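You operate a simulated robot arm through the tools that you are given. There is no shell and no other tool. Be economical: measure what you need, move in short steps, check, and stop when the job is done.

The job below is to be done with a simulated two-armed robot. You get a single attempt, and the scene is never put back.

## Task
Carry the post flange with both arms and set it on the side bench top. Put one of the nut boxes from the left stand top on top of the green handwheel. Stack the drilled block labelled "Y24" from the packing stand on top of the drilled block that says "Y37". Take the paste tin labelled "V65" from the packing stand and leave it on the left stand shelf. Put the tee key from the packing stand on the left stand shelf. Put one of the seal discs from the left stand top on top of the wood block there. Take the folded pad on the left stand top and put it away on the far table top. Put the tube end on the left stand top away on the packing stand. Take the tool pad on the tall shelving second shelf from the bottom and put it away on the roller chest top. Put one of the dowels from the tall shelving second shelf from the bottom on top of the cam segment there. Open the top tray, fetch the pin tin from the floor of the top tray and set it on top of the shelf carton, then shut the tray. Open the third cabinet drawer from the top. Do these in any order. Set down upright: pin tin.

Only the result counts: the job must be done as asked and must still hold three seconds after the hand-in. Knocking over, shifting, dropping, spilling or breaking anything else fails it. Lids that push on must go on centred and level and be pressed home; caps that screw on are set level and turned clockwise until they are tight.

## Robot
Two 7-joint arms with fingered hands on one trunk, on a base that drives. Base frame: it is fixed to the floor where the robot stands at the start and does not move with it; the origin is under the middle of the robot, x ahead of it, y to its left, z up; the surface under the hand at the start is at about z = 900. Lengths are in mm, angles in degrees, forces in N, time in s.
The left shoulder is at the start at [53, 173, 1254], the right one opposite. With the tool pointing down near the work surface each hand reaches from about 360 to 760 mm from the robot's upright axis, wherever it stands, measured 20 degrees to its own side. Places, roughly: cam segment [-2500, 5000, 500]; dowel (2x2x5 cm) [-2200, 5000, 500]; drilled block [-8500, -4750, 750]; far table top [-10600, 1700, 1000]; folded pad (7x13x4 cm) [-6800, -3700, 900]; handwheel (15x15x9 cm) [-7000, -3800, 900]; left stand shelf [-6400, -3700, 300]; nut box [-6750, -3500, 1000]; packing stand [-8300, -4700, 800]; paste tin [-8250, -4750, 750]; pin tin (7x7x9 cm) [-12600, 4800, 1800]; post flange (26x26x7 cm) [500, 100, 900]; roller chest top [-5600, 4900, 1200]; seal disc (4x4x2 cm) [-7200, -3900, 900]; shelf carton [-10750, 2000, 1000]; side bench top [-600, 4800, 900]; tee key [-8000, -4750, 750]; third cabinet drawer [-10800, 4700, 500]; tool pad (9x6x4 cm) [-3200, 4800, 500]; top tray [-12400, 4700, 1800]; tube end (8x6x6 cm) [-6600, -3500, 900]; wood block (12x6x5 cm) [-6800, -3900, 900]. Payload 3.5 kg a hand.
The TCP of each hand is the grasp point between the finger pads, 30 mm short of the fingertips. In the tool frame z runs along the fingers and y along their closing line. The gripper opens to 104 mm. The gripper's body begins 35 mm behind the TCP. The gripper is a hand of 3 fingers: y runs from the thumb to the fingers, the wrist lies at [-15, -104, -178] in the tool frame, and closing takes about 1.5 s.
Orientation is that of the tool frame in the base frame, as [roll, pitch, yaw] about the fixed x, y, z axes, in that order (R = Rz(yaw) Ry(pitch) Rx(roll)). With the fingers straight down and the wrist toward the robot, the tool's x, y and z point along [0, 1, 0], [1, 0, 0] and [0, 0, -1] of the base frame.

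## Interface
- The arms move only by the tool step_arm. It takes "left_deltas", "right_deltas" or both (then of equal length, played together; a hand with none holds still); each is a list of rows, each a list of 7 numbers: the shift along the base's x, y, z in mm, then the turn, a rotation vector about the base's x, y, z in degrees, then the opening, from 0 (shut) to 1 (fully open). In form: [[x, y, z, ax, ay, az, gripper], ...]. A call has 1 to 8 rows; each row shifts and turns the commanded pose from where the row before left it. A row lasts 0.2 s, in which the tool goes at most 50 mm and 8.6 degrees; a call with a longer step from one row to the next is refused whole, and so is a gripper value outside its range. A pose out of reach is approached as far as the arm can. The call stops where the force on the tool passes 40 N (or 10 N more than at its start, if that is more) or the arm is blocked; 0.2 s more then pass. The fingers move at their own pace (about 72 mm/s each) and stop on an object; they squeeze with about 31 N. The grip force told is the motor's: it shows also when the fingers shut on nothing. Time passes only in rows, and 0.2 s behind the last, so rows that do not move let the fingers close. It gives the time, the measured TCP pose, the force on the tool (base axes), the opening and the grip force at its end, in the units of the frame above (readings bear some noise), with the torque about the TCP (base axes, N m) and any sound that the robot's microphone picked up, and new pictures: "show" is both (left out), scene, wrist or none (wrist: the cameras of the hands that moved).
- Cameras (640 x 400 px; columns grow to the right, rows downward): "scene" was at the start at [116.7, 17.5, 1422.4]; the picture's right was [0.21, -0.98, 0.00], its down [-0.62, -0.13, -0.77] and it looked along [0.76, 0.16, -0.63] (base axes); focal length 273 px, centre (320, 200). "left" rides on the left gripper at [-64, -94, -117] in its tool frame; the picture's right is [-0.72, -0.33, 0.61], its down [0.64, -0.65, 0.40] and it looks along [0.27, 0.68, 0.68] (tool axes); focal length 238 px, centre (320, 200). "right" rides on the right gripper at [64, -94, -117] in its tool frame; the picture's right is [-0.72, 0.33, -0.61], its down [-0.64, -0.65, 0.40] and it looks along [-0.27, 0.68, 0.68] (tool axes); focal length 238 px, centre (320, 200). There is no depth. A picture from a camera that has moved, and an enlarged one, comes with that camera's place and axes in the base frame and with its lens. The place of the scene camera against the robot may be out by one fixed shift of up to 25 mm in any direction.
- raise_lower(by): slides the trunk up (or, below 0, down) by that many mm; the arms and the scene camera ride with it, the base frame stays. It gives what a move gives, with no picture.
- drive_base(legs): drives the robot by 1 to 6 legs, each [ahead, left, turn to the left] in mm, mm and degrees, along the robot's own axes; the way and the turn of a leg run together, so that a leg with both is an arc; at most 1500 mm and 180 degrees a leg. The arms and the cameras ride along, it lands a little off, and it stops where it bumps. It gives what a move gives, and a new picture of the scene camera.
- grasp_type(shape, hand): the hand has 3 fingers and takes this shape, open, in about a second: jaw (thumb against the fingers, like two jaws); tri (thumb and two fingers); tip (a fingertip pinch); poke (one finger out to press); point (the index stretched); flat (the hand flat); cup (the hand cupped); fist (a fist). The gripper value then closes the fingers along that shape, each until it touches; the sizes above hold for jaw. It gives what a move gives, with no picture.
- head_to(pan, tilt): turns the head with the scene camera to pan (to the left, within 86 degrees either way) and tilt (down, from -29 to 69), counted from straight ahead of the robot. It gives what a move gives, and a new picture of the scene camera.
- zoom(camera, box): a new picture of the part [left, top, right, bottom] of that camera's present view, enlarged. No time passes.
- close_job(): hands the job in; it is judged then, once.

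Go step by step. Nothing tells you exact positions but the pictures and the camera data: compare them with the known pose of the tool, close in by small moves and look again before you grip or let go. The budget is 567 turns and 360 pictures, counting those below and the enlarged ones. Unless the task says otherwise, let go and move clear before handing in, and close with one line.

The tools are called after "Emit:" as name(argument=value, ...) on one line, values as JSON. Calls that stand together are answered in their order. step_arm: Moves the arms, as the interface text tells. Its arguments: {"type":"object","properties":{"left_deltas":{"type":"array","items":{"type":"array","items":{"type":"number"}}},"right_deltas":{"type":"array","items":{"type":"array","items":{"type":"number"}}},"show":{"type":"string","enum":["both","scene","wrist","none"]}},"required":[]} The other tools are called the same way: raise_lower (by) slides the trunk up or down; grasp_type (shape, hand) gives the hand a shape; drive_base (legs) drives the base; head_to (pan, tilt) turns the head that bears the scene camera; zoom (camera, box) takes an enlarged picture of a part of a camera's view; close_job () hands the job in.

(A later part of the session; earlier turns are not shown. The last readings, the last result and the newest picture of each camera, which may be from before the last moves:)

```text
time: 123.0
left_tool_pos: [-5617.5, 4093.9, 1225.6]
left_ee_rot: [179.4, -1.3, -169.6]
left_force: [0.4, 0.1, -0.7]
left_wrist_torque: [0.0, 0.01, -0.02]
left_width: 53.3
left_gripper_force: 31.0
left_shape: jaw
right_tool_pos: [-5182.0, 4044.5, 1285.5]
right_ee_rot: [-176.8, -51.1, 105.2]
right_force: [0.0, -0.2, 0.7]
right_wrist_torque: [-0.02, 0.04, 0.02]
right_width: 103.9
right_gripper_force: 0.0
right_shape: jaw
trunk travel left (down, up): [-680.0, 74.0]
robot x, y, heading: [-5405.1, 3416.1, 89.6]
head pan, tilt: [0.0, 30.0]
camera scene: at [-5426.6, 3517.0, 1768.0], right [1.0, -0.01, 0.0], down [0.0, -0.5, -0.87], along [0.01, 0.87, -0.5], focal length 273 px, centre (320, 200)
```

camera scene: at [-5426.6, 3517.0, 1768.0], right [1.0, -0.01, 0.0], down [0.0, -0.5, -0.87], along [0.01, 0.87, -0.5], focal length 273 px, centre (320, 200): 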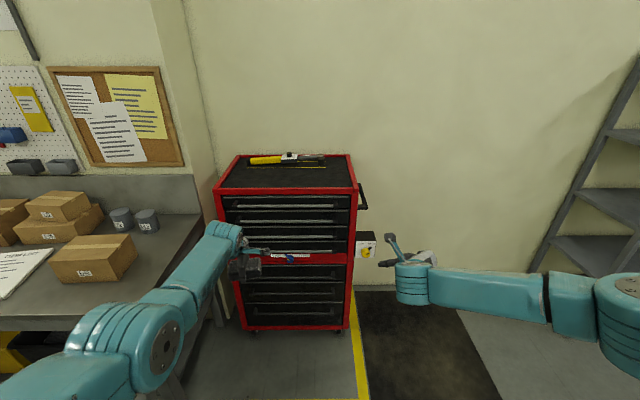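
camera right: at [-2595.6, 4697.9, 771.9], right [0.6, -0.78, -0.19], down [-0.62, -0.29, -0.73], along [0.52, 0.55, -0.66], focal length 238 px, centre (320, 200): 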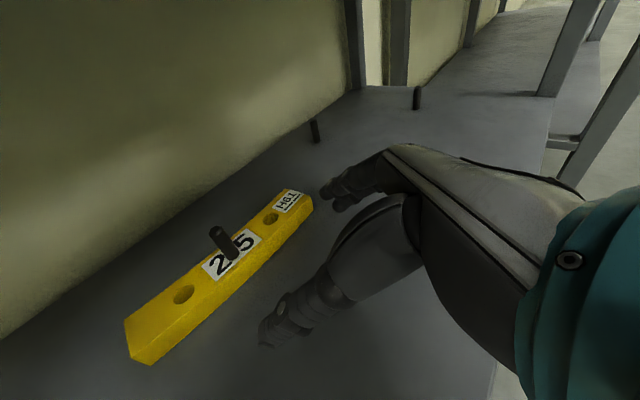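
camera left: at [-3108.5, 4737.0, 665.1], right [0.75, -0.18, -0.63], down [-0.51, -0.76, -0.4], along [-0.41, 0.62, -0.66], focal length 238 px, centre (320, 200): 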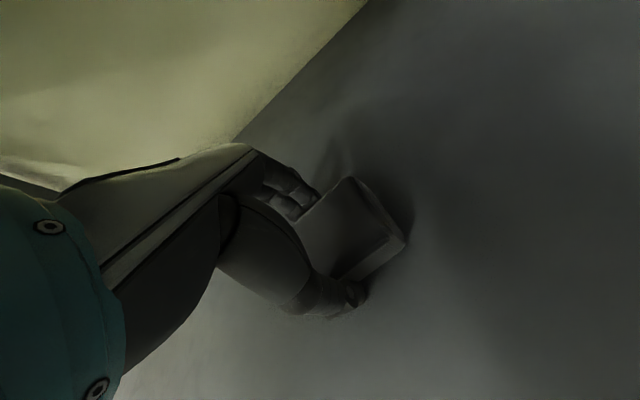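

The front half of the chest top is free, with a wrench at the rear. I'll raise a bit more and drive in.

Emit:
raise_lower(by=60)

Emit:
drive_base(legs=[[680, 0, 0.4]])

Emit:
zoom(camera="left", box=[0, 0, 640, 400])

```text
time: 124.0
left_tool_pos: [-5617.3, 4093.7, 1285.8]
left_ee_rot: [179.3, -1.3, -169.6]
left_force: [-0.3, 0.7, 0.5]
left_wrist_torque: [-0.01, 0.0, -0.03]
left_width: 53.5
left_gripper_force: 31.3
left_shape: jaw
right_tool_pos: [-5181.3, 4044.5, 1345.0]
right_ee_rot: [-176.8, -51.0, 105.3]
right_force: [0.2, 0.1, 0.6]
right_wrist_torque: [-0.01, 0.02, -0.04]
right_width: 103.7
right_gripper_force: 0.0
right_shape: jaw
trunk travel left (down, up): [-740.0, 14.0]
robot x, y, heading: [-5410.2, 3417.5, 89.7]
head pan, tilt: [0.0, 30.0]
```

```text
time: 127.8
left_tool_pos: [-5609.2, 4775.2, 1286.1]
left_ee_rot: [179.3, -1.3, -169.6]
left_force: [0.1, 0.2, -0.5]
left_wrist_torque: [-0.01, -0.01, -0.01]
left_width: 53.4
left_gripper_force: 31.4
left_shape: jaw
right_tool_pos: [-5173.2, 4724.8, 1344.7]
right_ee_rot: [-176.9, -51.2, 105.2]
right_force: [0.3, -0.1, -1.0]
right_wrist_torque: [0.04, -0.03, 0.0]
right_width: 103.6
right_gripper_force: 0.1
right_shape: jaw
trunk travel left (down, up): [-740.0, 14.0]
robot x, y, heading: [-5400.6, 4098.7, 89.2]
head pan, tilt: [0.0, 30.0]
camera scene: at [-5419.5, 4197.1, 1828.0], right [1.0, -0.01, 0.0], down [-0.01, -0.5, -0.87], along [0.01, 0.87, -0.5], focal length 273 px, centre (320, 200)
```

scene: 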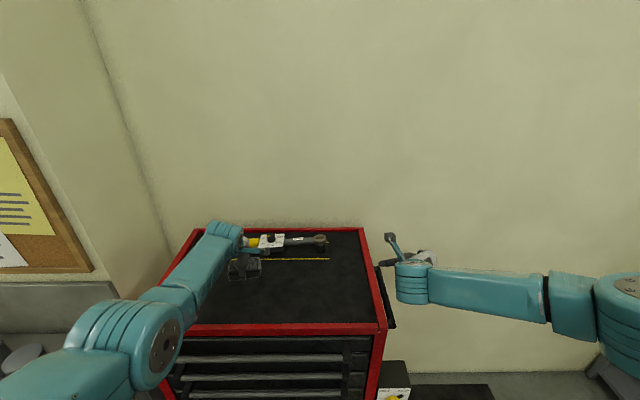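

```text
1.00 times, centred on (320, 200) of left (not enlarged: the box is as wide or as high as the picture)
camera zoom: at [-5527.6, 4692.9, 1399.7], right [0.75, -0.19, -0.63], down [-0.52, -0.75, -0.4], along [-0.4, 0.63, -0.66], focal length 238 px, centre (320, 200)
```

zoom: 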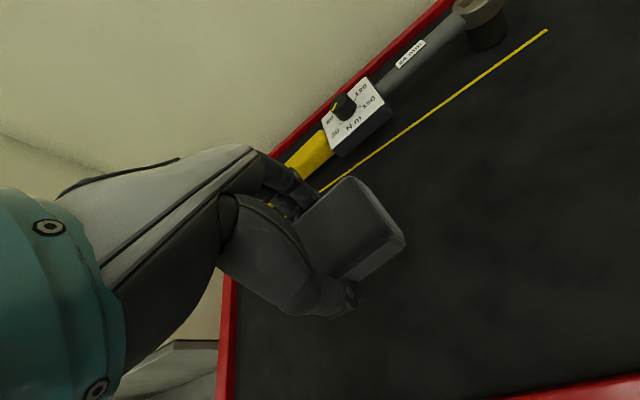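

The hand is over the clear front half. Lowering.

Emit:
raise_lower(by=-40)

Emit:
step_arm(left_deltas=[[0, 0, -6, 0, 0, 0, 0], [0, 0, -6, 0, 0, 0, 0], [0, 0, 0, 0, 0, 0, 0]], show="wrist")

```text
time: 128.6
left_tool_pos: [-5608.6, 4774.2, 1245.9]
left_ee_rot: [179.2, -1.2, -169.6]
left_force: [-0.3, 0.1, 0.3]
left_wrist_torque: [-0.02, -0.02, 0.01]
left_width: 53.5
left_gripper_force: 30.4
left_shape: jaw
right_tool_pos: [-5172.8, 4725.2, 1305.8]
right_ee_rot: [-176.7, -51.2, 105.0]
right_force: [-0.3, -0.6, 0.7]
right_wrist_torque: [-0.01, 0.01, 0.01]
right_width: 103.5
right_gripper_force: 0.1
right_shape: jaw
trunk travel left (down, up): [-700.0, 54.0]
robot x, y, heading: [-5402.8, 4097.6, 89.5]
head pan, tilt: [0.0, 30.0]
```

```text
time: 129.4
left_tool_pos: [-5610.1, 4775.4, 1233.9]
left_ee_rot: [179.3, -1.3, -169.7]
left_force: [0.3, 0.5, -0.7]
left_wrist_torque: [-0.01, -0.02, 0.02]
left_width: 53.5
left_gripper_force: 30.9
left_shape: jaw
right_tool_pos: [-5174.3, 4725.4, 1305.5]
right_ee_rot: [-176.7, -51.2, 105.0]
right_force: [-0.1, 0.3, -0.2]
right_wrist_torque: [-0.02, -0.04, 0.0]
right_width: 103.6
right_gripper_force: 0.0
right_shape: jaw
trunk travel left (down, up): [-700.0, 54.0]
robot x, y, heading: [-5401.8, 4097.1, 89.2]
head pan, tilt: [0.0, 30.0]
camera left: at [-5528.0, 4693.2, 1347.2], right [0.75, -0.19, -0.63], down [-0.52, -0.75, -0.4], along [-0.4, 0.63, -0.66], focal length 238 px, centre (320, 200)
```

left: 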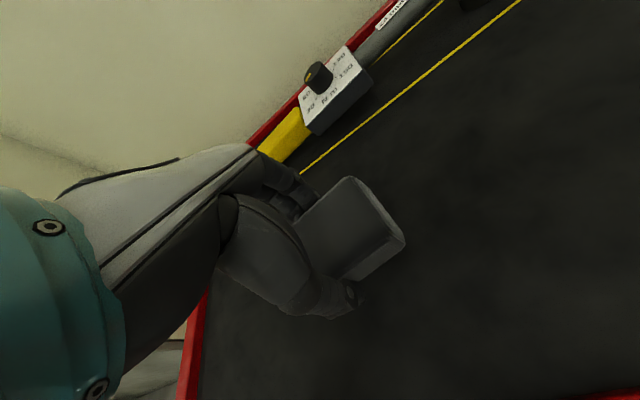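

Emit:
step_arm(left_deltas=[[0, 0, -4, 0, 0, 0, 0], [0, 0, -4, 0, 0, 0, 0], [0, 0, -4, 0, 0, 0, 0], [0, 0, 0, 0, 0, 0, 0]], show="none")

```text
time: 130.4
left_tool_pos: [-5610.3, 4772.8, 1225.7]
left_ee_rot: [179.2, -1.2, -169.6]
left_force: [-0.7, -0.6, -0.9]
left_wrist_torque: [0.01, 0.03, 0.01]
left_width: 53.5
left_gripper_force: 31.1
left_shape: jaw
left hand out of reach, approached as far as the arm can: row 2
right_tool_pos: [-5173.3, 4725.9, 1305.8]
right_ee_rot: [-176.7, -51.1, 105.0]
right_force: [0.1, 0.5, 0.9]
right_wrist_torque: [0.03, 0.01, 0.0]
right_width: 103.7
right_gripper_force: 0.1
right_shape: jaw
trunk travel left (down, up): [-700.0, 54.0]
robot x, y, heading: [-5403.1, 4097.9, 89.6]
head pan, tilt: [0.0, 30.0]
```

Emit:
raise_lower(by=-8)

Emit:
raise_lower(by=-5)

```text
time: 131.0
left_tool_pos: [-5610.6, 4772.9, 1218.3]
left_ee_rot: [179.4, -1.2, -169.7]
left_force: [0.8, 0.8, -0.6]
left_wrist_torque: [0.0, -0.01, -0.01]
left_width: 53.6
left_gripper_force: 30.8
left_shape: jaw
right_tool_pos: [-5174.3, 4725.2, 1296.8]
right_ee_rot: [-176.9, -51.1, 105.2]
right_force: [0.0, -0.5, 0.0]
right_wrist_torque: [-0.02, 0.02, -0.02]
right_width: 103.6
right_gripper_force: 0.1
right_shape: jaw
trunk travel left (down, up): [-692.0, 62.0]
robot x, y, heading: [-5402.8, 4097.6, 89.3]
head pan, tilt: [0.0, 30.0]
```

```text
time: 131.5
left_tool_pos: [-5610.4, 4772.5, 1212.7]
left_ee_rot: [179.4, -1.3, -169.8]
left_force: [-0.7, 0.0, 0.7]
left_wrist_torque: [-0.01, 0.0, 0.03]
left_width: 53.4
left_gripper_force: 31.1
left_shape: jaw
right_tool_pos: [-5173.4, 4725.8, 1292.2]
right_ee_rot: [-176.9, -50.9, 105.2]
right_force: [-1.2, 0.2, -0.4]
right_wrist_torque: [-0.01, -0.04, -0.01]
right_width: 104.0
right_gripper_force: 0.1
right_shape: jaw
trunk travel left (down, up): [-687.0, 67.0]
robot x, y, heading: [-5398.7, 4101.0, 89.2]
head pan, tilt: [0.0, 30.0]
```

Emit:
raise_lower(by=-5)

Emit:
raise_lower(by=-4)

Emit:
raise_lower(by=-4)

```text
time: 132.1
left_tool_pos: [-5610.6, 4773.5, 1208.2]
left_ee_rot: [179.3, -1.4, -169.7]
left_force: [-0.1, 0.3, -0.8]
left_wrist_torque: [0.03, -0.04, -0.03]
left_width: 53.7
left_gripper_force: 31.1
left_shape: jaw
right_tool_pos: [-5173.1, 4727.3, 1287.1]
right_ee_rot: [-176.9, -51.0, 105.2]
right_force: [-0.1, -0.8, 0.8]
right_wrist_torque: [0.01, -0.01, -0.01]
right_width: 103.7
right_gripper_force: 0.0
right_shape: jaw
trunk travel left (down, up): [-682.0, 72.0]
robot x, y, heading: [-5403.5, 4098.3, 89.1]
head pan, tilt: [0.0, 30.0]
```

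```text
time: 132.6
left_tool_pos: [-5611.7, 4772.2, 1204.3]
left_ee_rot: [179.2, -1.3, -169.6]
left_force: [0.2, -0.4, -0.1]
left_wrist_torque: [0.02, -0.01, -0.04]
left_width: 53.6
left_gripper_force: 31.5
left_shape: jaw
right_tool_pos: [-5173.6, 4726.9, 1283.0]
right_ee_rot: [-176.9, -51.1, 105.2]
right_force: [-0.1, 0.1, 0.1]
right_wrist_torque: [-0.02, -0.05, 0.02]
right_width: 103.9
right_gripper_force: 0.0
right_shape: jaw
trunk travel left (down, up): [-678.0, 76.0]
robot x, y, heading: [-5402.9, 4098.9, 89.4]
head pan, tilt: [0.0, 30.0]
```

```text
time: 133.1
left_tool_pos: [-5609.3, 4771.6, 1199.5]
left_ee_rot: [179.3, -1.3, -169.7]
left_force: [-0.3, -0.2, -0.6]
left_wrist_torque: [0.0, 0.01, 0.01]
left_width: 53.6
left_gripper_force: 30.8
left_shape: jaw
right_tool_pos: [-5173.7, 4726.2, 1279.8]
right_ee_rot: [-176.9, -51.1, 105.2]
right_force: [0.6, 0.5, 0.0]
right_wrist_torque: [-0.02, -0.03, -0.02]
right_width: 103.8
right_gripper_force: 0.0
right_shape: jaw
trunk travel left (down, up): [-674.0, 80.0]
robot x, y, heading: [-5399.9, 4095.8, 89.2]
head pan, tilt: [0.0, 30.0]
```

Emit:
zoom(camera="left", box=[200, 0, 640, 400])

```text
1.00 times, centred on (420, 200) of left (not enlarged: the box is as wide or as high as the picture)
camera zoom: at [-5528.6, 4690.6, 1313.3], right [0.75, -0.19, -0.63], down [-0.52, -0.75, -0.4], along [-0.4, 0.63, -0.66], focal length 238 px, centre (220, 200)
```

zoom: 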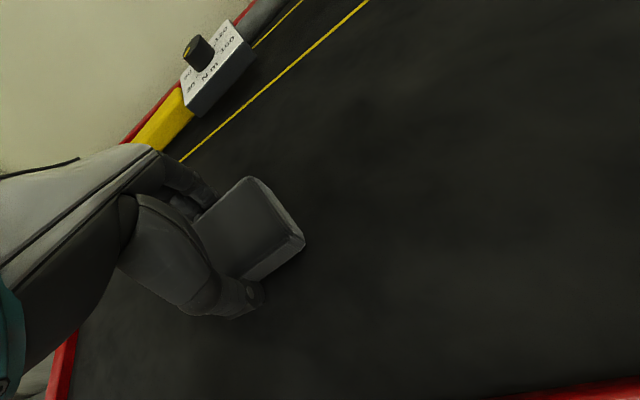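

Emit:
raise_lower(by=-5)

Emit:
raise_lower(by=-4)

Emit:
raise_lower(by=-4)

```text
time: 133.7
left_tool_pos: [-5610.7, 4773.6, 1195.8]
left_ee_rot: [179.3, -1.3, -169.8]
left_force: [-0.3, -0.2, -0.3]
left_wrist_torque: [0.01, -0.03, 0.0]
left_width: 53.6
left_gripper_force: 31.3
left_shape: jaw
right_tool_pos: [-5174.0, 4726.0, 1274.0]
right_ee_rot: [-176.9, -51.0, 105.2]
right_force: [0.3, -0.1, -1.0]
right_wrist_torque: [-0.01, -0.02, 0.0]
right_width: 103.6
right_gripper_force: 0.1
right_shape: jaw
trunk travel left (down, up): [-669.0, 85.0]
robot x, y, heading: [-5400.4, 4098.5, 89.4]
head pan, tilt: [0.0, 30.0]
```

```text
time: 134.2
left_tool_pos: [-5610.9, 4771.2, 1191.2]
left_ee_rot: [179.3, -1.3, -169.7]
left_force: [0.4, -0.2, 0.1]
left_wrist_torque: [-0.02, 0.0, 0.01]
left_width: 53.7
left_gripper_force: 31.3
left_shape: jaw
right_tool_pos: [-5173.5, 4725.1, 1269.5]
right_ee_rot: [-176.7, -51.1, 105.1]
right_force: [0.7, -0.5, 0.4]
right_wrist_torque: [-0.03, -0.04, 0.02]
right_width: 103.6
right_gripper_force: 0.0
right_shape: jaw
trunk travel left (down, up): [-665.0, 89.0]
robot x, y, heading: [-5402.4, 4098.6, 89.5]
head pan, tilt: [0.0, 30.0]
```

```text
time: 134.7
left_tool_pos: [-5609.9, 4773.3, 1189.3]
left_ee_rot: [179.1, -1.3, -169.7]
left_force: [0.5, -2.0, 8.8]
left_wrist_torque: [-0.32, -0.05, 0.0]
left_width: 53.5
left_gripper_force: 31.1
left_shape: jaw
right_tool_pos: [-5174.9, 4725.1, 1266.3]
right_ee_rot: [-176.8, -51.1, 105.1]
right_force: [0.5, 0.8, -0.1]
right_wrist_torque: [0.08, 0.0, -0.01]
right_width: 103.6
right_gripper_force: 0.1
right_shape: jaw
trunk travel left (down, up): [-661.0, 93.0]
robot x, y, heading: [-5402.9, 4098.2, 89.3]
head pan, tilt: [0.0, 30.0]
```

Contact with the top. I'll release, then lift clear with the trunk.

Emit:
step_arm(left_deltas=[[0, 0, 0, 0, 0, 0, 0.7], [0, 0, 0, 0, 0, 0, 1], [0, 0, 0, 0, 0, 0, 1], [0, 0, 0, 0, 0, 0, 1], [0, 0, 0, 0, 0, 0, 1]], show="none")

Emit:
raise_lower(by=85)

Emit:
zoom(camera="left", box=[0, 0, 640, 400])

```text
time: 135.9
left_tool_pos: [-5610.3, 4771.5, 1188.5]
left_ee_rot: [179.5, -1.3, -169.6]
left_force: [-0.1, -2.2, 5.6]
left_wrist_torque: [0.27, 0.08, 0.03]
left_width: 102.0
left_gripper_force: 0.1
left_shape: jaw
right_tool_pos: [-5173.4, 4725.6, 1267.1]
right_ee_rot: [-176.8, -51.2, 105.2]
right_force: [-0.3, -0.3, -0.4]
right_wrist_torque: [0.0, 0.02, 0.04]
right_width: 104.0
right_gripper_force: 0.0
right_shape: jaw
trunk travel left (down, up): [-661.0, 93.0]
robot x, y, heading: [-5402.3, 4102.3, 89.5]
head pan, tilt: [0.0, 30.0]
```

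```text
time: 137.2
left_tool_pos: [-5610.0, 4771.3, 1271.8]
left_ee_rot: [179.2, -1.3, -169.7]
left_force: [-0.3, 0.2, 0.7]
left_wrist_torque: [-0.03, -0.04, 0.0]
left_width: 103.4
left_gripper_force: 0.0
left_shape: jaw
right_tool_pos: [-5172.7, 4724.6, 1351.9]
right_ee_rot: [-176.7, -51.1, 105.0]
right_force: [-0.1, 0.4, 0.5]
right_wrist_torque: [0.02, 0.0, 0.02]
right_width: 103.6
right_gripper_force: 0.0
right_shape: jaw
trunk travel left (down, up): [-746.0, 8.0]
robot x, y, heading: [-5400.3, 4096.4, 89.6]
head pan, tilt: [0.0, 30.0]
```

```text
1.00 times, centred on (320, 200) of left (not enlarged: the box is as wide or as high as the picture)
camera zoom: at [-5528.5, 4689.8, 1385.4], right [0.75, -0.19, -0.63], down [-0.52, -0.75, -0.4], along [-0.4, 0.63, -0.66], focal length 238 px, centre (320, 200)
```

zoom: 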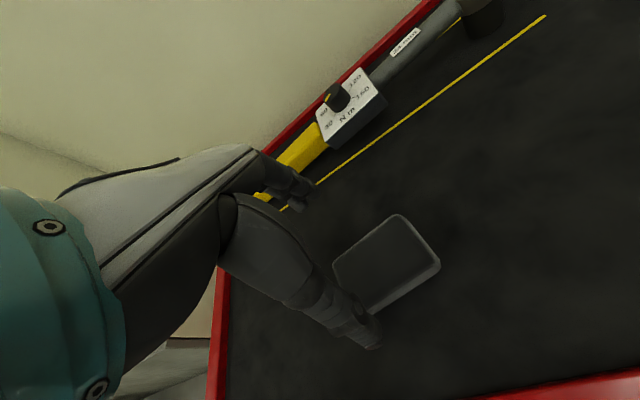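

The pad is set down. I'll back off and face along -x to see the way to the third cabinet.

Emit:
drive_base(legs=[[-900, 0, 0], [0, 0, 90]])

```text
time: 145.7
left_tool_pos: [-6090.8, 3002.3, 1271.8]
left_ee_rot: [179.3, -1.3, -80.6]
left_force: [0.2, 0.2, 0.0]
left_wrist_torque: [-0.01, -0.02, -0.01]
left_width: 103.2
left_gripper_force: 0.0
left_shape: jaw
right_tool_pos: [-6037.6, 3438.5, 1351.3]
right_ee_rot: [-176.8, -51.1, -165.8]
right_force: [0.1, 0.7, -0.6]
right_wrist_torque: [0.0, -0.01, 0.03]
right_width: 103.9
right_gripper_force: 0.0
right_shape: jaw
trunk travel left (down, up): [-746.0, 8.0]
robot x, y, heading: [-5415.4, 3199.1, 178.6]
head pan, tilt: [0.0, 30.0]
camera scene: at [-5532.8, 3203.4, 1833.9], right [0.03, 1.0, 0.0], down [0.5, -0.01, -0.87], along [-0.87, 0.02, -0.5], focal length 273 px, centre (320, 200)
```

scene: 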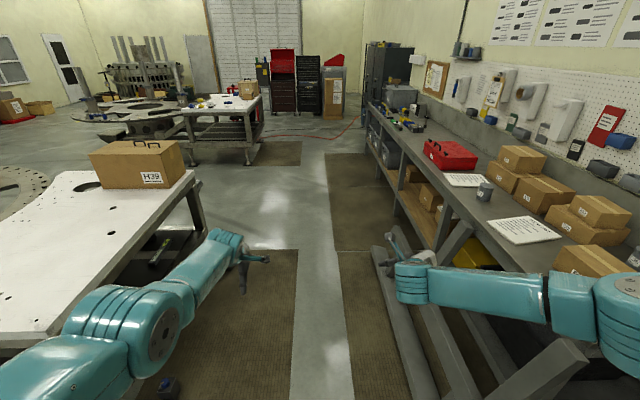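

There is a clear corridor at y≈2950 between the table and the bench trestle. The far table with a carton and the cabinets lie at the end of it, so I'll drive along.

Emit:
drive_base(legs=[[300, 250, 1.4], [1400, 0, 0], [1500, 0, 0], [1000, 0, 0]])

```text
time: 166.4
left_tool_pos: [-10260.9, 2840.9, 1271.5]
left_ee_rot: [179.3, -1.3, -80.7]
left_force: [-0.2, -0.3, -0.4]
left_wrist_torque: [-0.02, 0.0, 0.0]
left_width: 103.4
left_gripper_force: 0.0
left_shape: jaw
right_tool_pos: [-10208.0, 3277.1, 1351.3]
right_ee_rot: [-176.9, -51.2, -165.8]
right_force: [0.0, 0.4, -0.2]
right_wrist_torque: [0.0, 0.0, 0.02]
right_width: 103.8
right_gripper_force: 0.0
right_shape: jaw
trunk travel left (down, up): [-746.0, 8.0]
robot x, y, heading: [-9582.9, 3035.8, 178.1]
head pan, tilt: [0.0, 30.0]
camera scene: at [-9702.0, 3041.4, 1834.0], right [0.03, 1.0, 0.0], down [0.5, -0.01, -0.87], along [-0.87, 0.02, -0.5], focal length 273 px, centre (320, 200)
```

scene: 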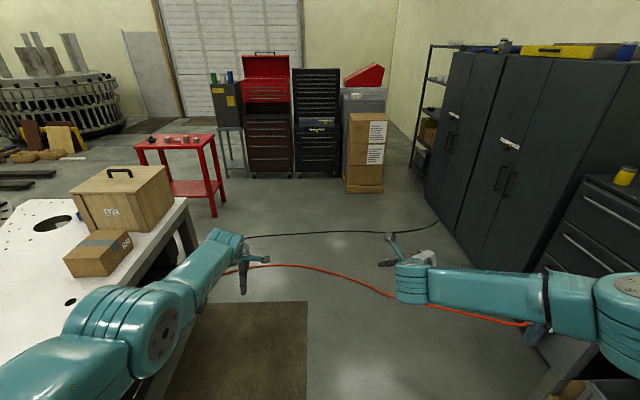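

Emit:
head_to(pan=-55, tilt=15)

Emit:
head_to(pan=40, tilt=25)

```text
time: 167.6
left_tool_pos: [-10261.0, 2841.9, 1273.0]
left_ee_rot: [179.3, -1.4, -80.6]
left_force: [-0.3, -0.1, 0.0]
left_wrist_torque: [0.05, 0.04, 0.01]
left_width: 103.7
left_gripper_force: 0.0
left_shape: jaw
right_tool_pos: [-10206.3, 3277.2, 1351.5]
right_ee_rot: [-176.8, -51.1, -165.9]
right_force: [-0.2, 1.0, -0.1]
right_wrist_torque: [0.0, 0.04, 0.01]
right_width: 103.8
right_gripper_force: 0.1
right_shape: jaw
trunk travel left (down, up): [-746.0, 8.0]
robot x, y, heading: [-9586.3, 3037.3, 178.5]
head pan, tilt: [-55.0, 15.0]
camera scene: at [-9663.9, 3116.8, 1858.1], right [0.83, 0.55, 0.0], down [0.14, -0.22, -0.97], along [-0.53, 0.81, -0.26], focal length 273 px, centre (320, 200)
```

scene: 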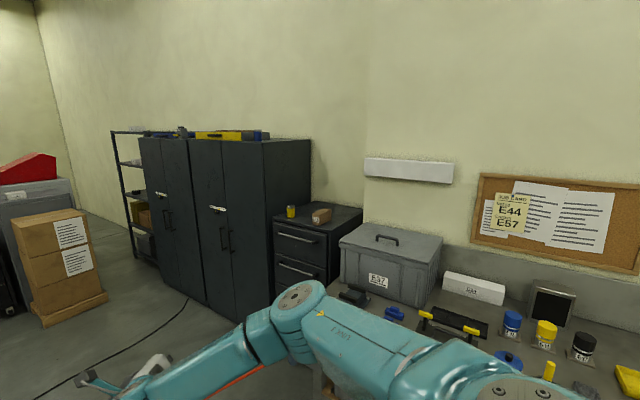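

```text
time: 169.3
left_tool_pos: [-10262.2, 2841.3, 1271.8]
left_ee_rot: [179.2, -1.3, -80.7]
left_force: [-0.4, -0.4, 0.5]
left_wrist_torque: [0.02, -0.05, 0.06]
left_width: 103.8
left_gripper_force: 0.0
left_shape: jaw
right_tool_pos: [-10207.7, 3276.1, 1351.5]
right_ee_rot: [-176.9, -51.1, -165.8]
right_force: [0.0, -0.1, 0.3]
right_wrist_torque: [0.0, -0.01, 0.02]
right_width: 103.7
right_gripper_force: 0.1
right_shape: jaw
trunk travel left (down, up): [-746.0, 8.0]
robot x, y, heading: [-9583.4, 3038.0, 178.5]
head pan, tilt: [40.0, 25.0]
camera scene: at [-9684.5, 2981.7, 1841.9], right [-0.62, 0.78, 0.0], down [0.33, 0.26, -0.91], along [-0.71, -0.56, -0.42], focal length 273 px, centre (320, 200)
```

scene: 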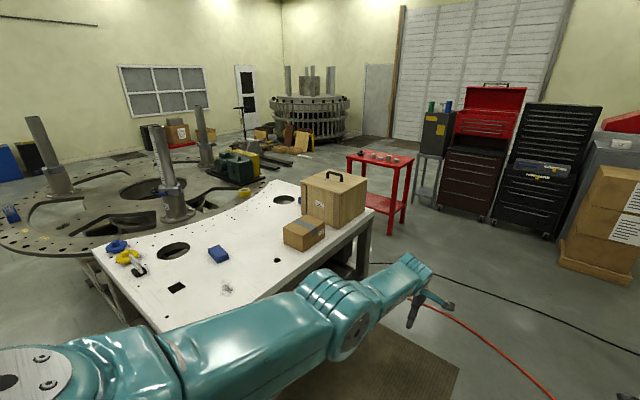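

The drawer cabinet stands to the right, between the lockers and the bench. I'll drive level with it and turn to face it.

Emit:
head_to(pan=0, tilt=35)

Emit:
drive_base(legs=[[1130, 100, 0], [0, 0, -89]])

```text
time: 170.4
left_tool_pos: [-10261.6, 2841.0, 1272.9]
left_ee_rot: [179.3, -1.3, -80.8]
left_force: [-0.6, 0.1, -0.4]
left_wrist_torque: [0.01, 0.01, 0.01]
left_width: 103.8
left_gripper_force: 0.1
left_shape: jaw
right_tool_pos: [-10208.1, 3277.5, 1351.5]
right_ee_rot: [-176.8, -51.1, -165.9]
right_force: [1.6, -0.8, -0.7]
right_wrist_torque: [0.01, -0.02, 0.02]
right_width: 103.6
right_gripper_force: 0.0
right_shape: jaw
trunk travel left (down, up): [-746.0, 8.0]
robot x, y, heading: [-9585.3, 3037.5, 178.2]
head pan, tilt: [0.0, 35.0]
camera scene: at [-9700.3, 3041.3, 1826.2], right [0.03, 1.0, 0.0], down [0.57, -0.02, -0.82], along [-0.82, 0.02, -0.57], focal length 273 px, centre (320, 200)
```

scene: 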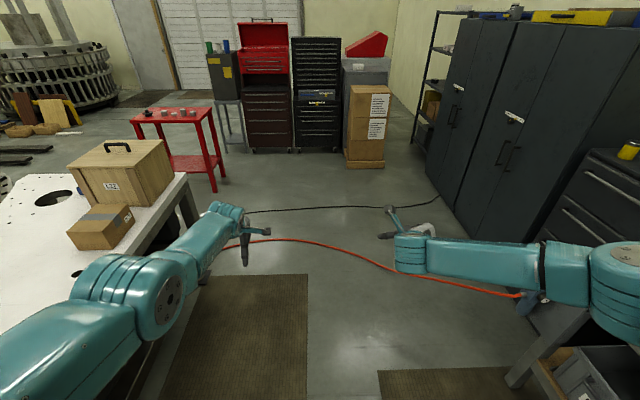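

```text
time: 180.0
left_tool_pos: [-10923.1, 3638.9, 1272.4]
left_ee_rot: [179.2, -1.3, -169.5]
left_force: [-1.1, -0.6, -0.1]
left_wrist_torque: [0.01, 0.0, -0.01]
left_width: 103.7
left_gripper_force: 0.1
left_shape: jaw
right_tool_pos: [-10487.7, 3594.4, 1351.7]
right_ee_rot: [-176.8, -51.1, 105.4]
right_force: [-1.2, -0.3, 0.1]
right_wrist_torque: [0.03, 0.0, -0.01]
right_width: 103.9
right_gripper_force: 0.1
right_shape: jaw
trunk travel left (down, up): [-746.0, 8.0]
robot x, y, heading: [-10712.6, 2962.8, 89.5]
head pan, tilt: [0.0, 35.0]
camera scene: at [-10731.0, 3063.5, 1826.1], right [1.0, -0.01, 0.0], down [0.0, -0.57, -0.82], along [0.01, 0.82, -0.57], focal length 273 px, centre (320, 200)
```

scene: 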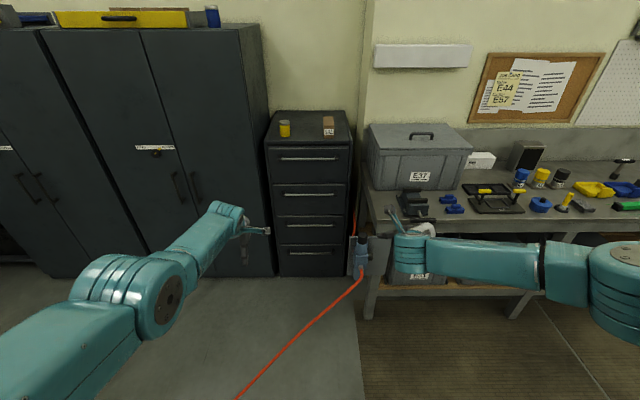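

The four-drawer cabinet is ahead, with the third handle near (-10797,4530,560). I'll lower the trunk and look at the handle more closely.

Emit:
raise_lower(by=-400)

Emit:
raise_lower(by=-270)

Emit:
drive_base(legs=[[250, -110, 0]])

Emit:
zoom(camera="scene", box=[180, 120, 400, 280])

```text
time: 183.8
left_tool_pos: [-10924.4, 3639.0, 873.1]
left_ee_rot: [179.3, -1.3, -169.5]
left_force: [0.8, 0.4, 0.7]
left_wrist_torque: [0.01, 0.01, -0.01]
left_width: 103.6
left_gripper_force: 0.1
left_shape: jaw
right_tool_pos: [-10487.3, 3593.2, 951.5]
right_ee_rot: [-176.7, -51.2, 105.3]
right_force: [-1.0, -0.5, 0.3]
right_wrist_torque: [-0.02, 0.0, 0.0]
right_width: 103.7
right_gripper_force: 0.0
right_shape: jaw
trunk travel left (down, up): [-346.0, 408.0]
robot x, y, heading: [-10715.1, 2968.3, 89.5]
head pan, tilt: [0.0, 35.0]
```

```text
time: 186.5
left_tool_pos: [-10924.5, 3639.6, 602.6]
left_ee_rot: [179.2, -1.2, -169.5]
left_force: [-0.3, -1.4, -0.4]
left_wrist_torque: [-0.01, 0.0, -0.01]
left_width: 103.7
left_gripper_force: 0.1
left_shape: jaw
right_tool_pos: [-10486.6, 3594.7, 682.2]
right_ee_rot: [-176.8, -51.1, 105.4]
right_force: [0.2, -1.0, 0.9]
right_wrist_torque: [0.03, 0.03, -0.03]
right_width: 103.7
right_gripper_force: 0.0
right_shape: jaw
trunk travel left (down, up): [-76.0, 678.0]
robot x, y, heading: [-10712.0, 2963.3, 89.4]
head pan, tilt: [0.0, 35.0]
```

```text
time: 188.5
left_tool_pos: [-10809.7, 3890.8, 603.2]
left_ee_rot: [179.3, -1.3, -169.5]
left_force: [0.0, 0.7, -0.5]
left_wrist_torque: [0.02, 0.03, 0.01]
left_width: 103.8
left_gripper_force: 0.2
left_shape: jaw
right_tool_pos: [-10372.4, 3845.5, 681.8]
right_ee_rot: [-176.9, -51.1, 105.3]
right_force: [0.4, 0.1, 0.1]
right_wrist_torque: [0.01, -0.01, -0.02]
right_width: 103.7
right_gripper_force: 0.1
right_shape: jaw
trunk travel left (down, up): [-76.0, 678.0]
robot x, y, heading: [-10599.9, 3218.1, 89.3]
head pan, tilt: [0.0, 35.0]
camera scene: at [-10616.1, 3486.5, 1144.8], right [1.0, -0.01, 0.0], down [-0.01, -0.57, -0.82], along [0.01, 0.82, -0.57], focal length 273 px, centre (320, 200)
```

scene: 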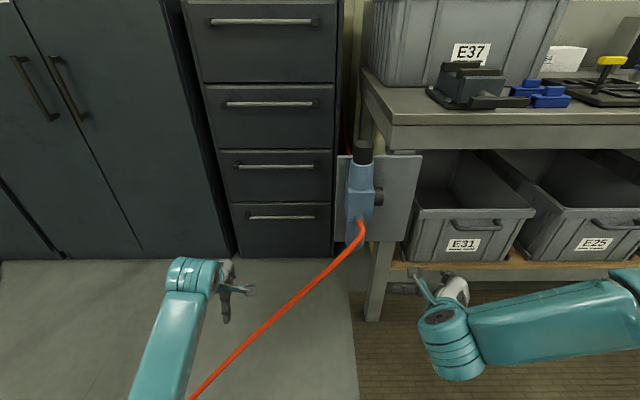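

```text
2.50 times, centred on (290, 200) of scene
camera zoom: at [-10616.1, 3486.5, 1144.8], right [1.0, -0.01, 0.0], down [-0.01, -0.57, -0.82], along [0.01, 0.82, -0.57], focal length 683 px, centre (395, 200)
```

zoom: 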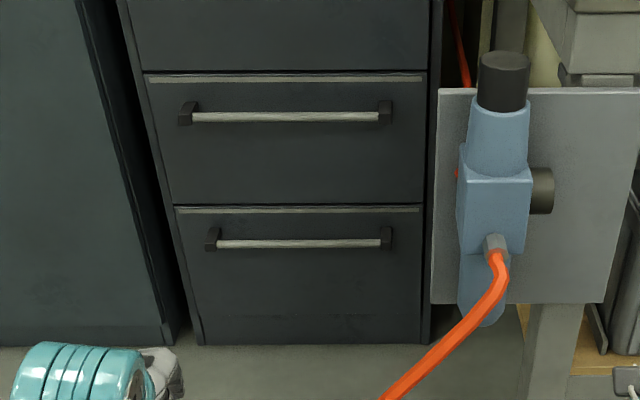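

Bar handles, the third one near (-10770,4525,600). I'll tilt the left hand so its fingers point straight forward, closing vertically.

Emit:
step_arm(left_deltas=[[0, 0, 0, 0, 0, -5, 1], [0, 0, 0, 0, 0, -5, 1], [0, 0, 0, 8.2, 0, 0, 1], [0, 0, 0, 8.2, 0, 0, 1], [0, 0, 0, 8.2, 0, 0, 1], [0, 0, 0, 8.2, 0, 0, 1], [0, 0, 0, 8.2, 0, 0, 1], [0, 0, 0, 8.2, 0, 0, 1]], show="none")

Emit:
step_arm(left_deltas=[[0, 0, 0, 8.2, 0, 0, 0.6], [0, 0, 0, 8.2, 0, 0, 0.6], [0, 0, 0, 8.2, 0, 0, 0.6], [0, 0, 0, 8.2, 0, 0, 0.6], [0, 0, 0, 8.2, 0, 0, 0.6]], show="both")

```text
time: 190.3
left_tool_pos: [-10809.7, 3891.2, 602.6]
left_ee_rot: [130.1, -0.6, -178.7]
left_force: [0.5, 0.8, -0.4]
left_wrist_torque: [0.01, 0.02, 0.02]
left_width: 103.8
left_gripper_force: 0.2
left_shape: jaw
right_tool_pos: [-10372.5, 3844.6, 681.5]
right_ee_rot: [-176.7, -51.1, 105.2]
right_force: [-0.8, -0.3, 0.3]
right_wrist_torque: [0.0, -0.02, 0.02]
right_width: 103.5
right_gripper_force: 0.0
right_shape: jaw
trunk travel left (down, up): [-76.0, 678.0]
robot x, y, heading: [-10598.5, 3221.1, 89.3]
head pan, tilt: [0.0, 35.0]
```

```text
time: 191.5
left_tool_pos: [-10810.7, 3886.5, 609.0]
left_ee_rot: [88.9, 0.4, -178.8]
left_force: [-0.3, -0.6, -0.7]
left_wrist_torque: [-0.01, -0.01, -0.02]
left_width: 62.7
left_gripper_force: 0.1
left_shape: jaw
left hand out of reach, approached as far as the arm can: row 5
right_tool_pos: [-10372.8, 3844.5, 680.9]
right_ee_rot: [-176.8, -51.3, 105.2]
right_force: [0.5, -0.9, -1.0]
right_wrist_torque: [-0.02, -0.01, 0.0]
right_width: 103.8
right_gripper_force: 0.0
right_shape: jaw
trunk travel left (down, up): [-76.0, 678.0]
robot x, y, heading: [-10600.7, 3218.6, 89.5]
head pan, tilt: [0.0, 35.0]
camera scene: at [-10616.2, 3486.2, 1144.9], right [1.0, -0.01, 0.0], down [-0.01, -0.57, -0.82], along [0.01, 0.82, -0.57], focal length 273 px, centre (320, 200)
camera left: at [-10744.3, 3773.0, 511.9], right [0.71, 0.64, -0.31], down [-0.65, 0.4, -0.65], along [-0.29, 0.66, 0.69], focal length 238 px, centre (320, 200)
```

scene: 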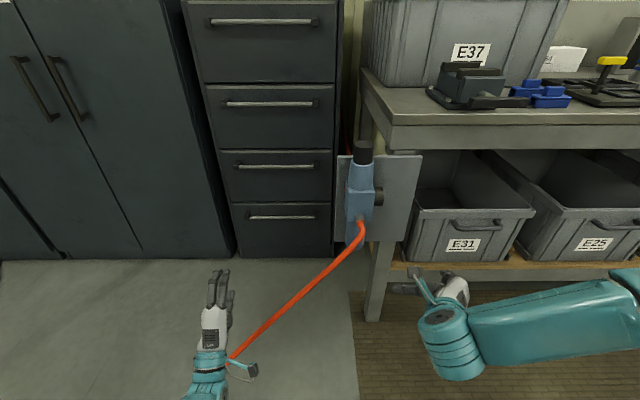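
left: 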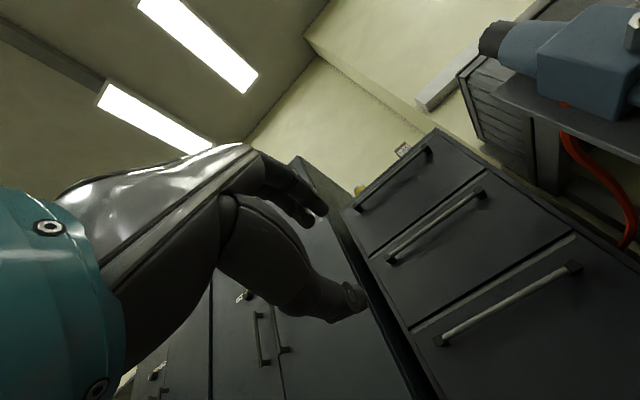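

The left hand works in this pose, but the bench would block the right arm. So I'll use the right hand mirrored, with the robot in front of the lockers: turn the right hand forward and fold the left back down.

Emit:
step_arm(left_deltas=[[-5, -10, 5, -8.2, 0, 0, 1], [-5, -10, 5, -8.2, 0, 0, 1], [-5, -10, 5, -8.2, 0, 0, 1], [-5, -10, 5, -8.2, 0, 0, 1], [-5, -10, 5, -8.2, 0, 0, 1], [-5, -10, 5, -8.2, 0, 0, 1]], right_deltas=[[0, 6, 0, 4.0, -7.37, 1.465, 1], [0, 6, 0, 4.0, -7.37, 1.465, 1], [0, 6, 0, 4.0, -7.37, 1.465, 1], [0, 6, 0, 4.0, -7.37, 1.465, 1], [0, 6, 0, 4.0, -7.37, 1.465, 1], [0, 6, 0, 4.0, -7.37, 1.465, 1]], show="none")

Emit:
step_arm(left_deltas=[[-5, -10, 5, -8.2, 0, 0, 1], [-5, -10, 5, -8.2, 0, 0, 1], [-5, -10, 5, -8.2, 0, 0, 1], [-5, -10, 5, -8.2, 0, 0, 1], [-5, -10, 5, -8.2, 0, 0, 1]], right_deltas=[[0, 6, 0, 4.0, -7.37, 1.465, 0.6], [0, 6, 0, 4.0, -7.37, 1.465, 0.6], [0, 6, 0, 4.0, -7.37, 1.465, 0.6], [0, 6, 0, 4.0, -7.37, 1.465, 0.6], [0, 6, 0, 4.0, -7.37, 1.465, 0.6]], show="none")

Emit:
drive_base(legs=[[0, 390, 0.6], [350, 0, 0]])

Emit:
zoom(camera="right", box=[0, 0, 640, 400])

```text
time: 192.9
left_tool_pos: [-10840.7, 3827.5, 639.5]
left_ee_rot: [138.4, -0.8, -178.8]
left_force: [0.4, -0.1, -0.8]
left_wrist_torque: [0.0, 0.01, 0.02]
left_width: 103.5
left_gripper_force: 0.0
left_shape: jaw
right_tool_pos: [-10470.8, 3881.3, 735.2]
right_ee_rot: [116.5, -34.9, 162.2]
right_force: [-0.1, -0.3, 0.1]
right_wrist_torque: [0.0, -0.02, -0.01]
right_width: 103.9
right_gripper_force: 0.1
right_shape: jaw
right hand out of reach, approached as far as the arm can: row 3, 4, 5, 6
trunk travel left (down, up): [-76.0, 678.0]
robot x, y, heading: [-10599.6, 3214.9, 89.1]
head pan, tilt: [0.0, 35.0]
```

```text
time: 194.1
left_tool_pos: [-10865.0, 3777.3, 664.2]
left_ee_rot: [179.4, -1.3, -179.7]
left_force: [1.1, -0.1, -1.0]
left_wrist_torque: [-0.01, 0.04, -0.01]
left_width: 103.6
left_gripper_force: 0.2
left_shape: jaw
right_tool_pos: [-10642.5, 3856.4, 943.9]
right_ee_rot: [91.0, -0.6, 179.5]
right_force: [0.4, -0.7, 0.8]
right_wrist_torque: [-0.01, 0.01, 0.05]
right_width: 63.0
right_gripper_force: 0.0
right_shape: jaw
right hand out of reach, approached as far as the arm can: row 1, 2, 3, 4, 5
trunk travel left (down, up): [-76.0, 678.0]
robot x, y, heading: [-10599.8, 3218.1, 89.0]
head pan, tilt: [0.0, 35.0]
```

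```text
time: 198.4
left_tool_pos: [-11265.7, 4123.4, 664.7]
left_ee_rot: [179.3, -1.3, -179.2]
left_force: [-0.3, -0.2, 0.8]
left_wrist_torque: [0.02, -0.01, 0.03]
left_width: 103.9
left_gripper_force: 0.1
left_shape: jaw
right_tool_pos: [-11044.0, 4204.8, 941.7]
right_ee_rot: [91.3, -0.8, -179.9]
right_force: [-0.3, 0.1, 0.1]
right_wrist_torque: [-0.01, 0.0, 0.03]
right_width: 63.0
right_gripper_force: 0.0
right_shape: jaw
trunk travel left (down, up): [-76.0, 678.0]
robot x, y, heading: [-10992.8, 3564.7, 90.0]
head pan, tilt: [0.0, 35.0]
camera scene: at [-11013.3, 3835.8, 1144.8], right [1.0, 0.0, 0.0], down [0.0, -0.57, -0.82], along [0.0, 0.82, -0.57], focal length 273 px, centre (320, 200)
```

scene: 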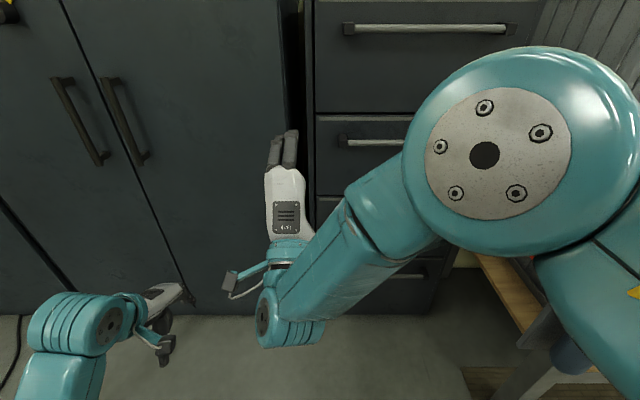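

```text
1.00 times, centred on (320, 200) of right (not enlarged: the box is as wide or as high as the picture)
camera zoom: at [-11109.2, 4086.2, 852.2], right [0.72, -0.61, 0.33], down [0.63, 0.39, -0.67], along [0.28, 0.69, 0.67], focal length 238 px, centre (320, 200)
```

zoom: 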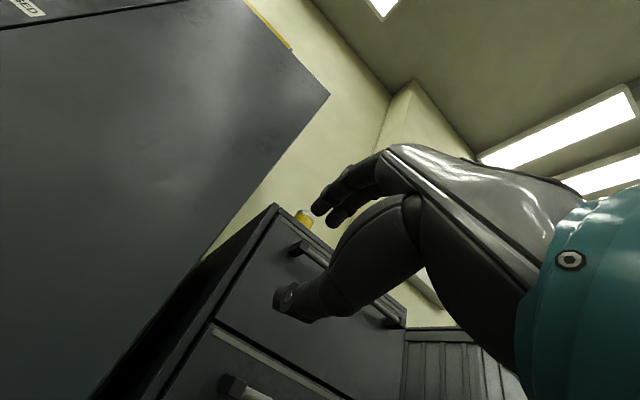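

The right hand points forward now. Moving it down and right in front of the third drawer handle.

Emit:
step_arm(right_deltas=[[32, 0, -36, 0, 0, 0, 0.6], [32, 0, -36, 0, 0, 0, 0.6], [32, 0, -36, 0, 0, 0, 0.6], [32, 0, -36, 0, 0, 0, 0.6], [32, 0, -36, 0, 0, 0, 0.6], [32, 0, -36, 0, 0, 0, 0.6], [32, 0, -36, 0, 0, 0, 0.6], [32, 0, -36, 0, 0, 0, 0.6]], show="both")

```text
time: 200.2
left_tool_pos: [-11264.0, 4123.4, 663.5]
left_ee_rot: [179.2, -1.3, -179.2]
left_force: [0.2, -0.1, 0.9]
left_wrist_torque: [0.04, 0.0, 0.0]
left_width: 103.8
left_gripper_force: 0.1
left_shape: jaw
right_tool_pos: [-11044.2, 4204.4, 943.5]
right_ee_rot: [91.1, -0.7, 179.9]
right_force: [0.2, 0.0, 0.1]
right_wrist_torque: [0.0, 0.0, 0.0]
right_width: 62.8
right_gripper_force: 0.0
right_shape: jaw
right hand out of reach, approached as far as the arm can: row 1, 2, 3, 4, 5, 6, 7, 8
trunk travel left (down, up): [-76.0, 678.0]
robot x, y, heading: [-10993.0, 3567.5, 90.0]
head pan, tilt: [0.0, 35.0]
camera scene: at [-11013.2, 3835.6, 1144.9], right [1.0, 0.0, 0.0], down [0.0, -0.57, -0.82], along [0.0, 0.82, -0.57], focal length 273 px, centre (320, 200)
camera right: at [-11109.2, 4086.1, 852.3], right [0.72, -0.61, 0.33], down [0.63, 0.39, -0.67], along [0.28, 0.69, 0.67], focal length 238 px, centre (320, 200)
```

scene: 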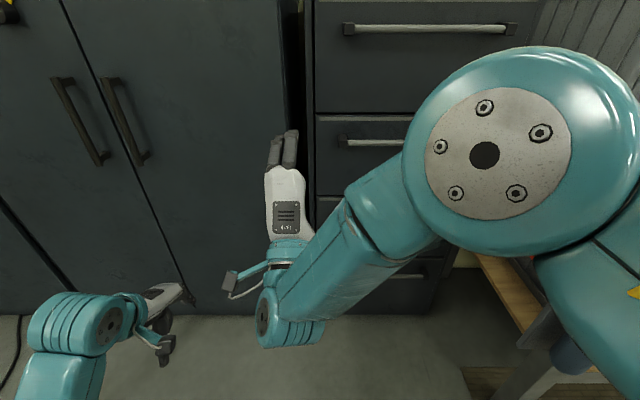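
right: 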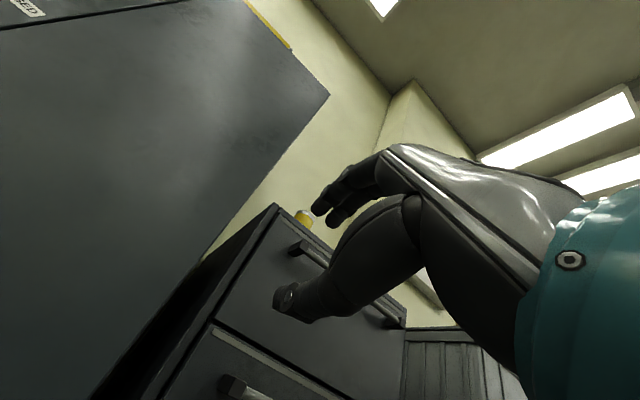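

Emit:
step_arm(right_deltas=[[25, 0, 0, -8.2, 0, 0, 1], [25, 0, 0, -8.2, 0, 0, 1], [25, 0, 0, -8.2, 0, 0, 1], [25, 0, 0, -8.2, 0, 0, 1], [25, 0, 0, -8.2, 0, 0, 1], [0, 0, -30, -8.2, 0, 0, 1], [0, 0, -30, -8.2, 0, 0, 1], [0, 0, -30, -8.2, 0, 0, 1]], show="none")

Emit:
step_arm(right_deltas=[[25, 0, -30, -8.2, 0, 0, 1], [25, 0, -30, -8.2, 0, 0, 1], [25, 0, -30, -8.2, 0, 0, 1], [0, 0, -40, 0, 0, 0, 1], [0, 0, -40, 0, 0, 0, 1]], show="scene")

```text
time: 202.0
left_tool_pos: [-11264.0, 4124.6, 663.5]
left_ee_rot: [179.2, -1.3, -179.2]
left_force: [0.0, 0.4, 0.6]
left_wrist_torque: [0.02, 0.01, -0.02]
left_width: 103.8
left_gripper_force: 0.0
left_shape: jaw
right_tool_pos: [-10921.7, 4206.2, 851.2]
right_ee_rot: [156.8, -0.3, 179.4]
right_force: [-0.1, 0.3, -0.6]
right_wrist_torque: [0.02, 0.0, 0.03]
right_width: 103.4
right_gripper_force: 0.1
right_shape: jaw
trunk travel left (down, up): [-76.0, 678.0]
robot x, y, heading: [-10993.5, 3564.1, 89.8]
head pan, tilt: [0.0, 35.0]
```

```text
time: 203.2
left_tool_pos: [-11263.5, 4124.3, 663.0]
left_ee_rot: [179.3, -1.2, -179.3]
left_force: [0.2, 0.5, 0.2]
left_wrist_torque: [-0.01, 0.0, 0.03]
left_width: 103.8
left_gripper_force: 0.0
left_shape: jaw
right_tool_pos: [-10845.0, 4206.9, 680.4]
right_ee_rot: [-178.8, 0.0, 179.3]
right_force: [-0.4, -0.3, 0.2]
right_wrist_torque: [0.0, -0.02, -0.02]
right_width: 103.7
right_gripper_force: 0.1
right_shape: jaw
trunk travel left (down, up): [-76.0, 678.0]
robot x, y, heading: [-10996.4, 3564.5, 89.6]
head pan, tilt: [0.0, 35.0]
camera scene: at [-11013.2, 3835.8, 1144.8], right [1.0, 0.0, 0.0], down [0.0, -0.57, -0.82], along [0.0, 0.82, -0.57], focal length 273 px, centre (320, 200)
```

scene: 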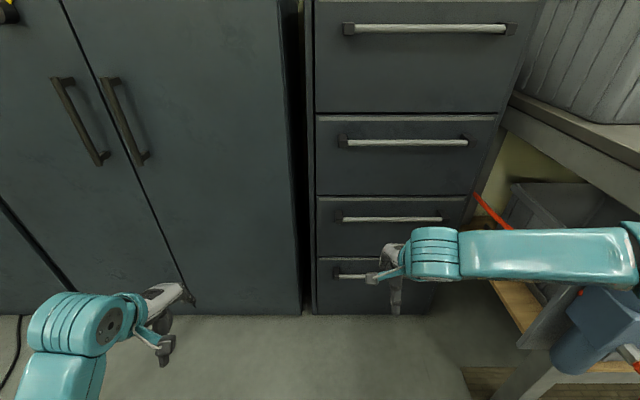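

The right arm's elbow goes wide in this posture, but the left arm folds well. I'll retract the right hand and turn the robot about 30° right, so the left hand can reach the handle with the right arm clear of the bench.

Emit:
step_arm(right_deltas=[[28, -40, -8, 0, 0, 0, 1], [28, -40, -8, 0, 0, 0, 1], [28, -40, -8, 0, 0, 0, 1], [28, -40, -8, 0, 0, 0, 1], [28, -40, -8, 0, 0, 0, 1]], show="none")

Emit:
drive_base(legs=[[-100, 0, 0], [0, 0, -30]])

```text
time: 204.4
left_tool_pos: [-11265.0, 4124.0, 663.4]
left_ee_rot: [179.4, -1.2, -179.2]
left_force: [0.5, 0.2, -0.1]
left_wrist_torque: [-0.02, -0.02, 0.02]
left_width: 104.0
left_gripper_force: 0.0
left_shape: jaw
right_tool_pos: [-10706.9, 4001.6, 642.2]
right_ee_rot: [-178.7, 0.0, 179.2]
right_force: [0.2, -1.3, 0.7]
right_wrist_torque: [-0.03, 0.01, 0.0]
right_width: 103.7
right_gripper_force: 0.1
right_shape: jaw
trunk travel left (down, up): [-76.0, 678.0]
robot x, y, heading: [-10994.5, 3567.0, 90.0]
head pan, tilt: [0.0, 35.0]
```

```text
time: 207.1
left_tool_pos: [-10947.8, 4083.1, 663.9]
left_ee_rot: [179.3, -1.3, 150.9]
left_force: [-0.3, -1.7, 0.4]
left_wrist_torque: [0.03, 0.0, -0.02]
left_width: 103.5
left_gripper_force: 0.1
left_shape: jaw
right_tool_pos: [-10528.0, 3698.6, 642.5]
right_ee_rot: [-178.7, 0.0, 149.1]
right_force: [0.3, 0.3, -1.5]
right_wrist_torque: [0.01, 0.01, 0.04]
right_width: 103.8
right_gripper_force: 0.0
right_shape: jaw
trunk travel left (down, up): [-76.0, 678.0]
robot x, y, heading: [-10995.4, 3467.8, 59.6]
head pan, tilt: [0.0, 35.0]
camera scene: at [-10878.2, 3698.5, 1144.9], right [0.86, -0.5, 0.0], down [-0.29, -0.5, -0.82], along [0.41, 0.71, -0.57], focal length 273 px, centre (320, 200)
```

scene: 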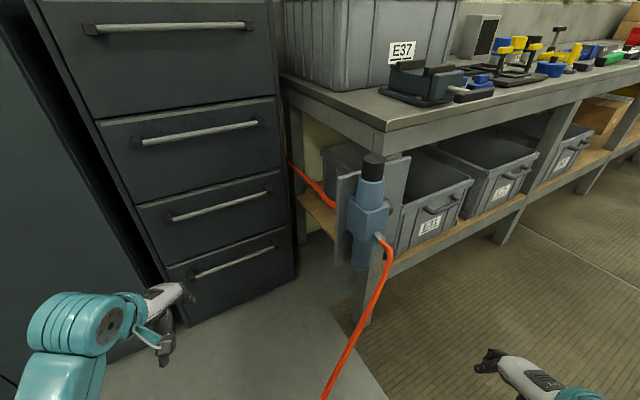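

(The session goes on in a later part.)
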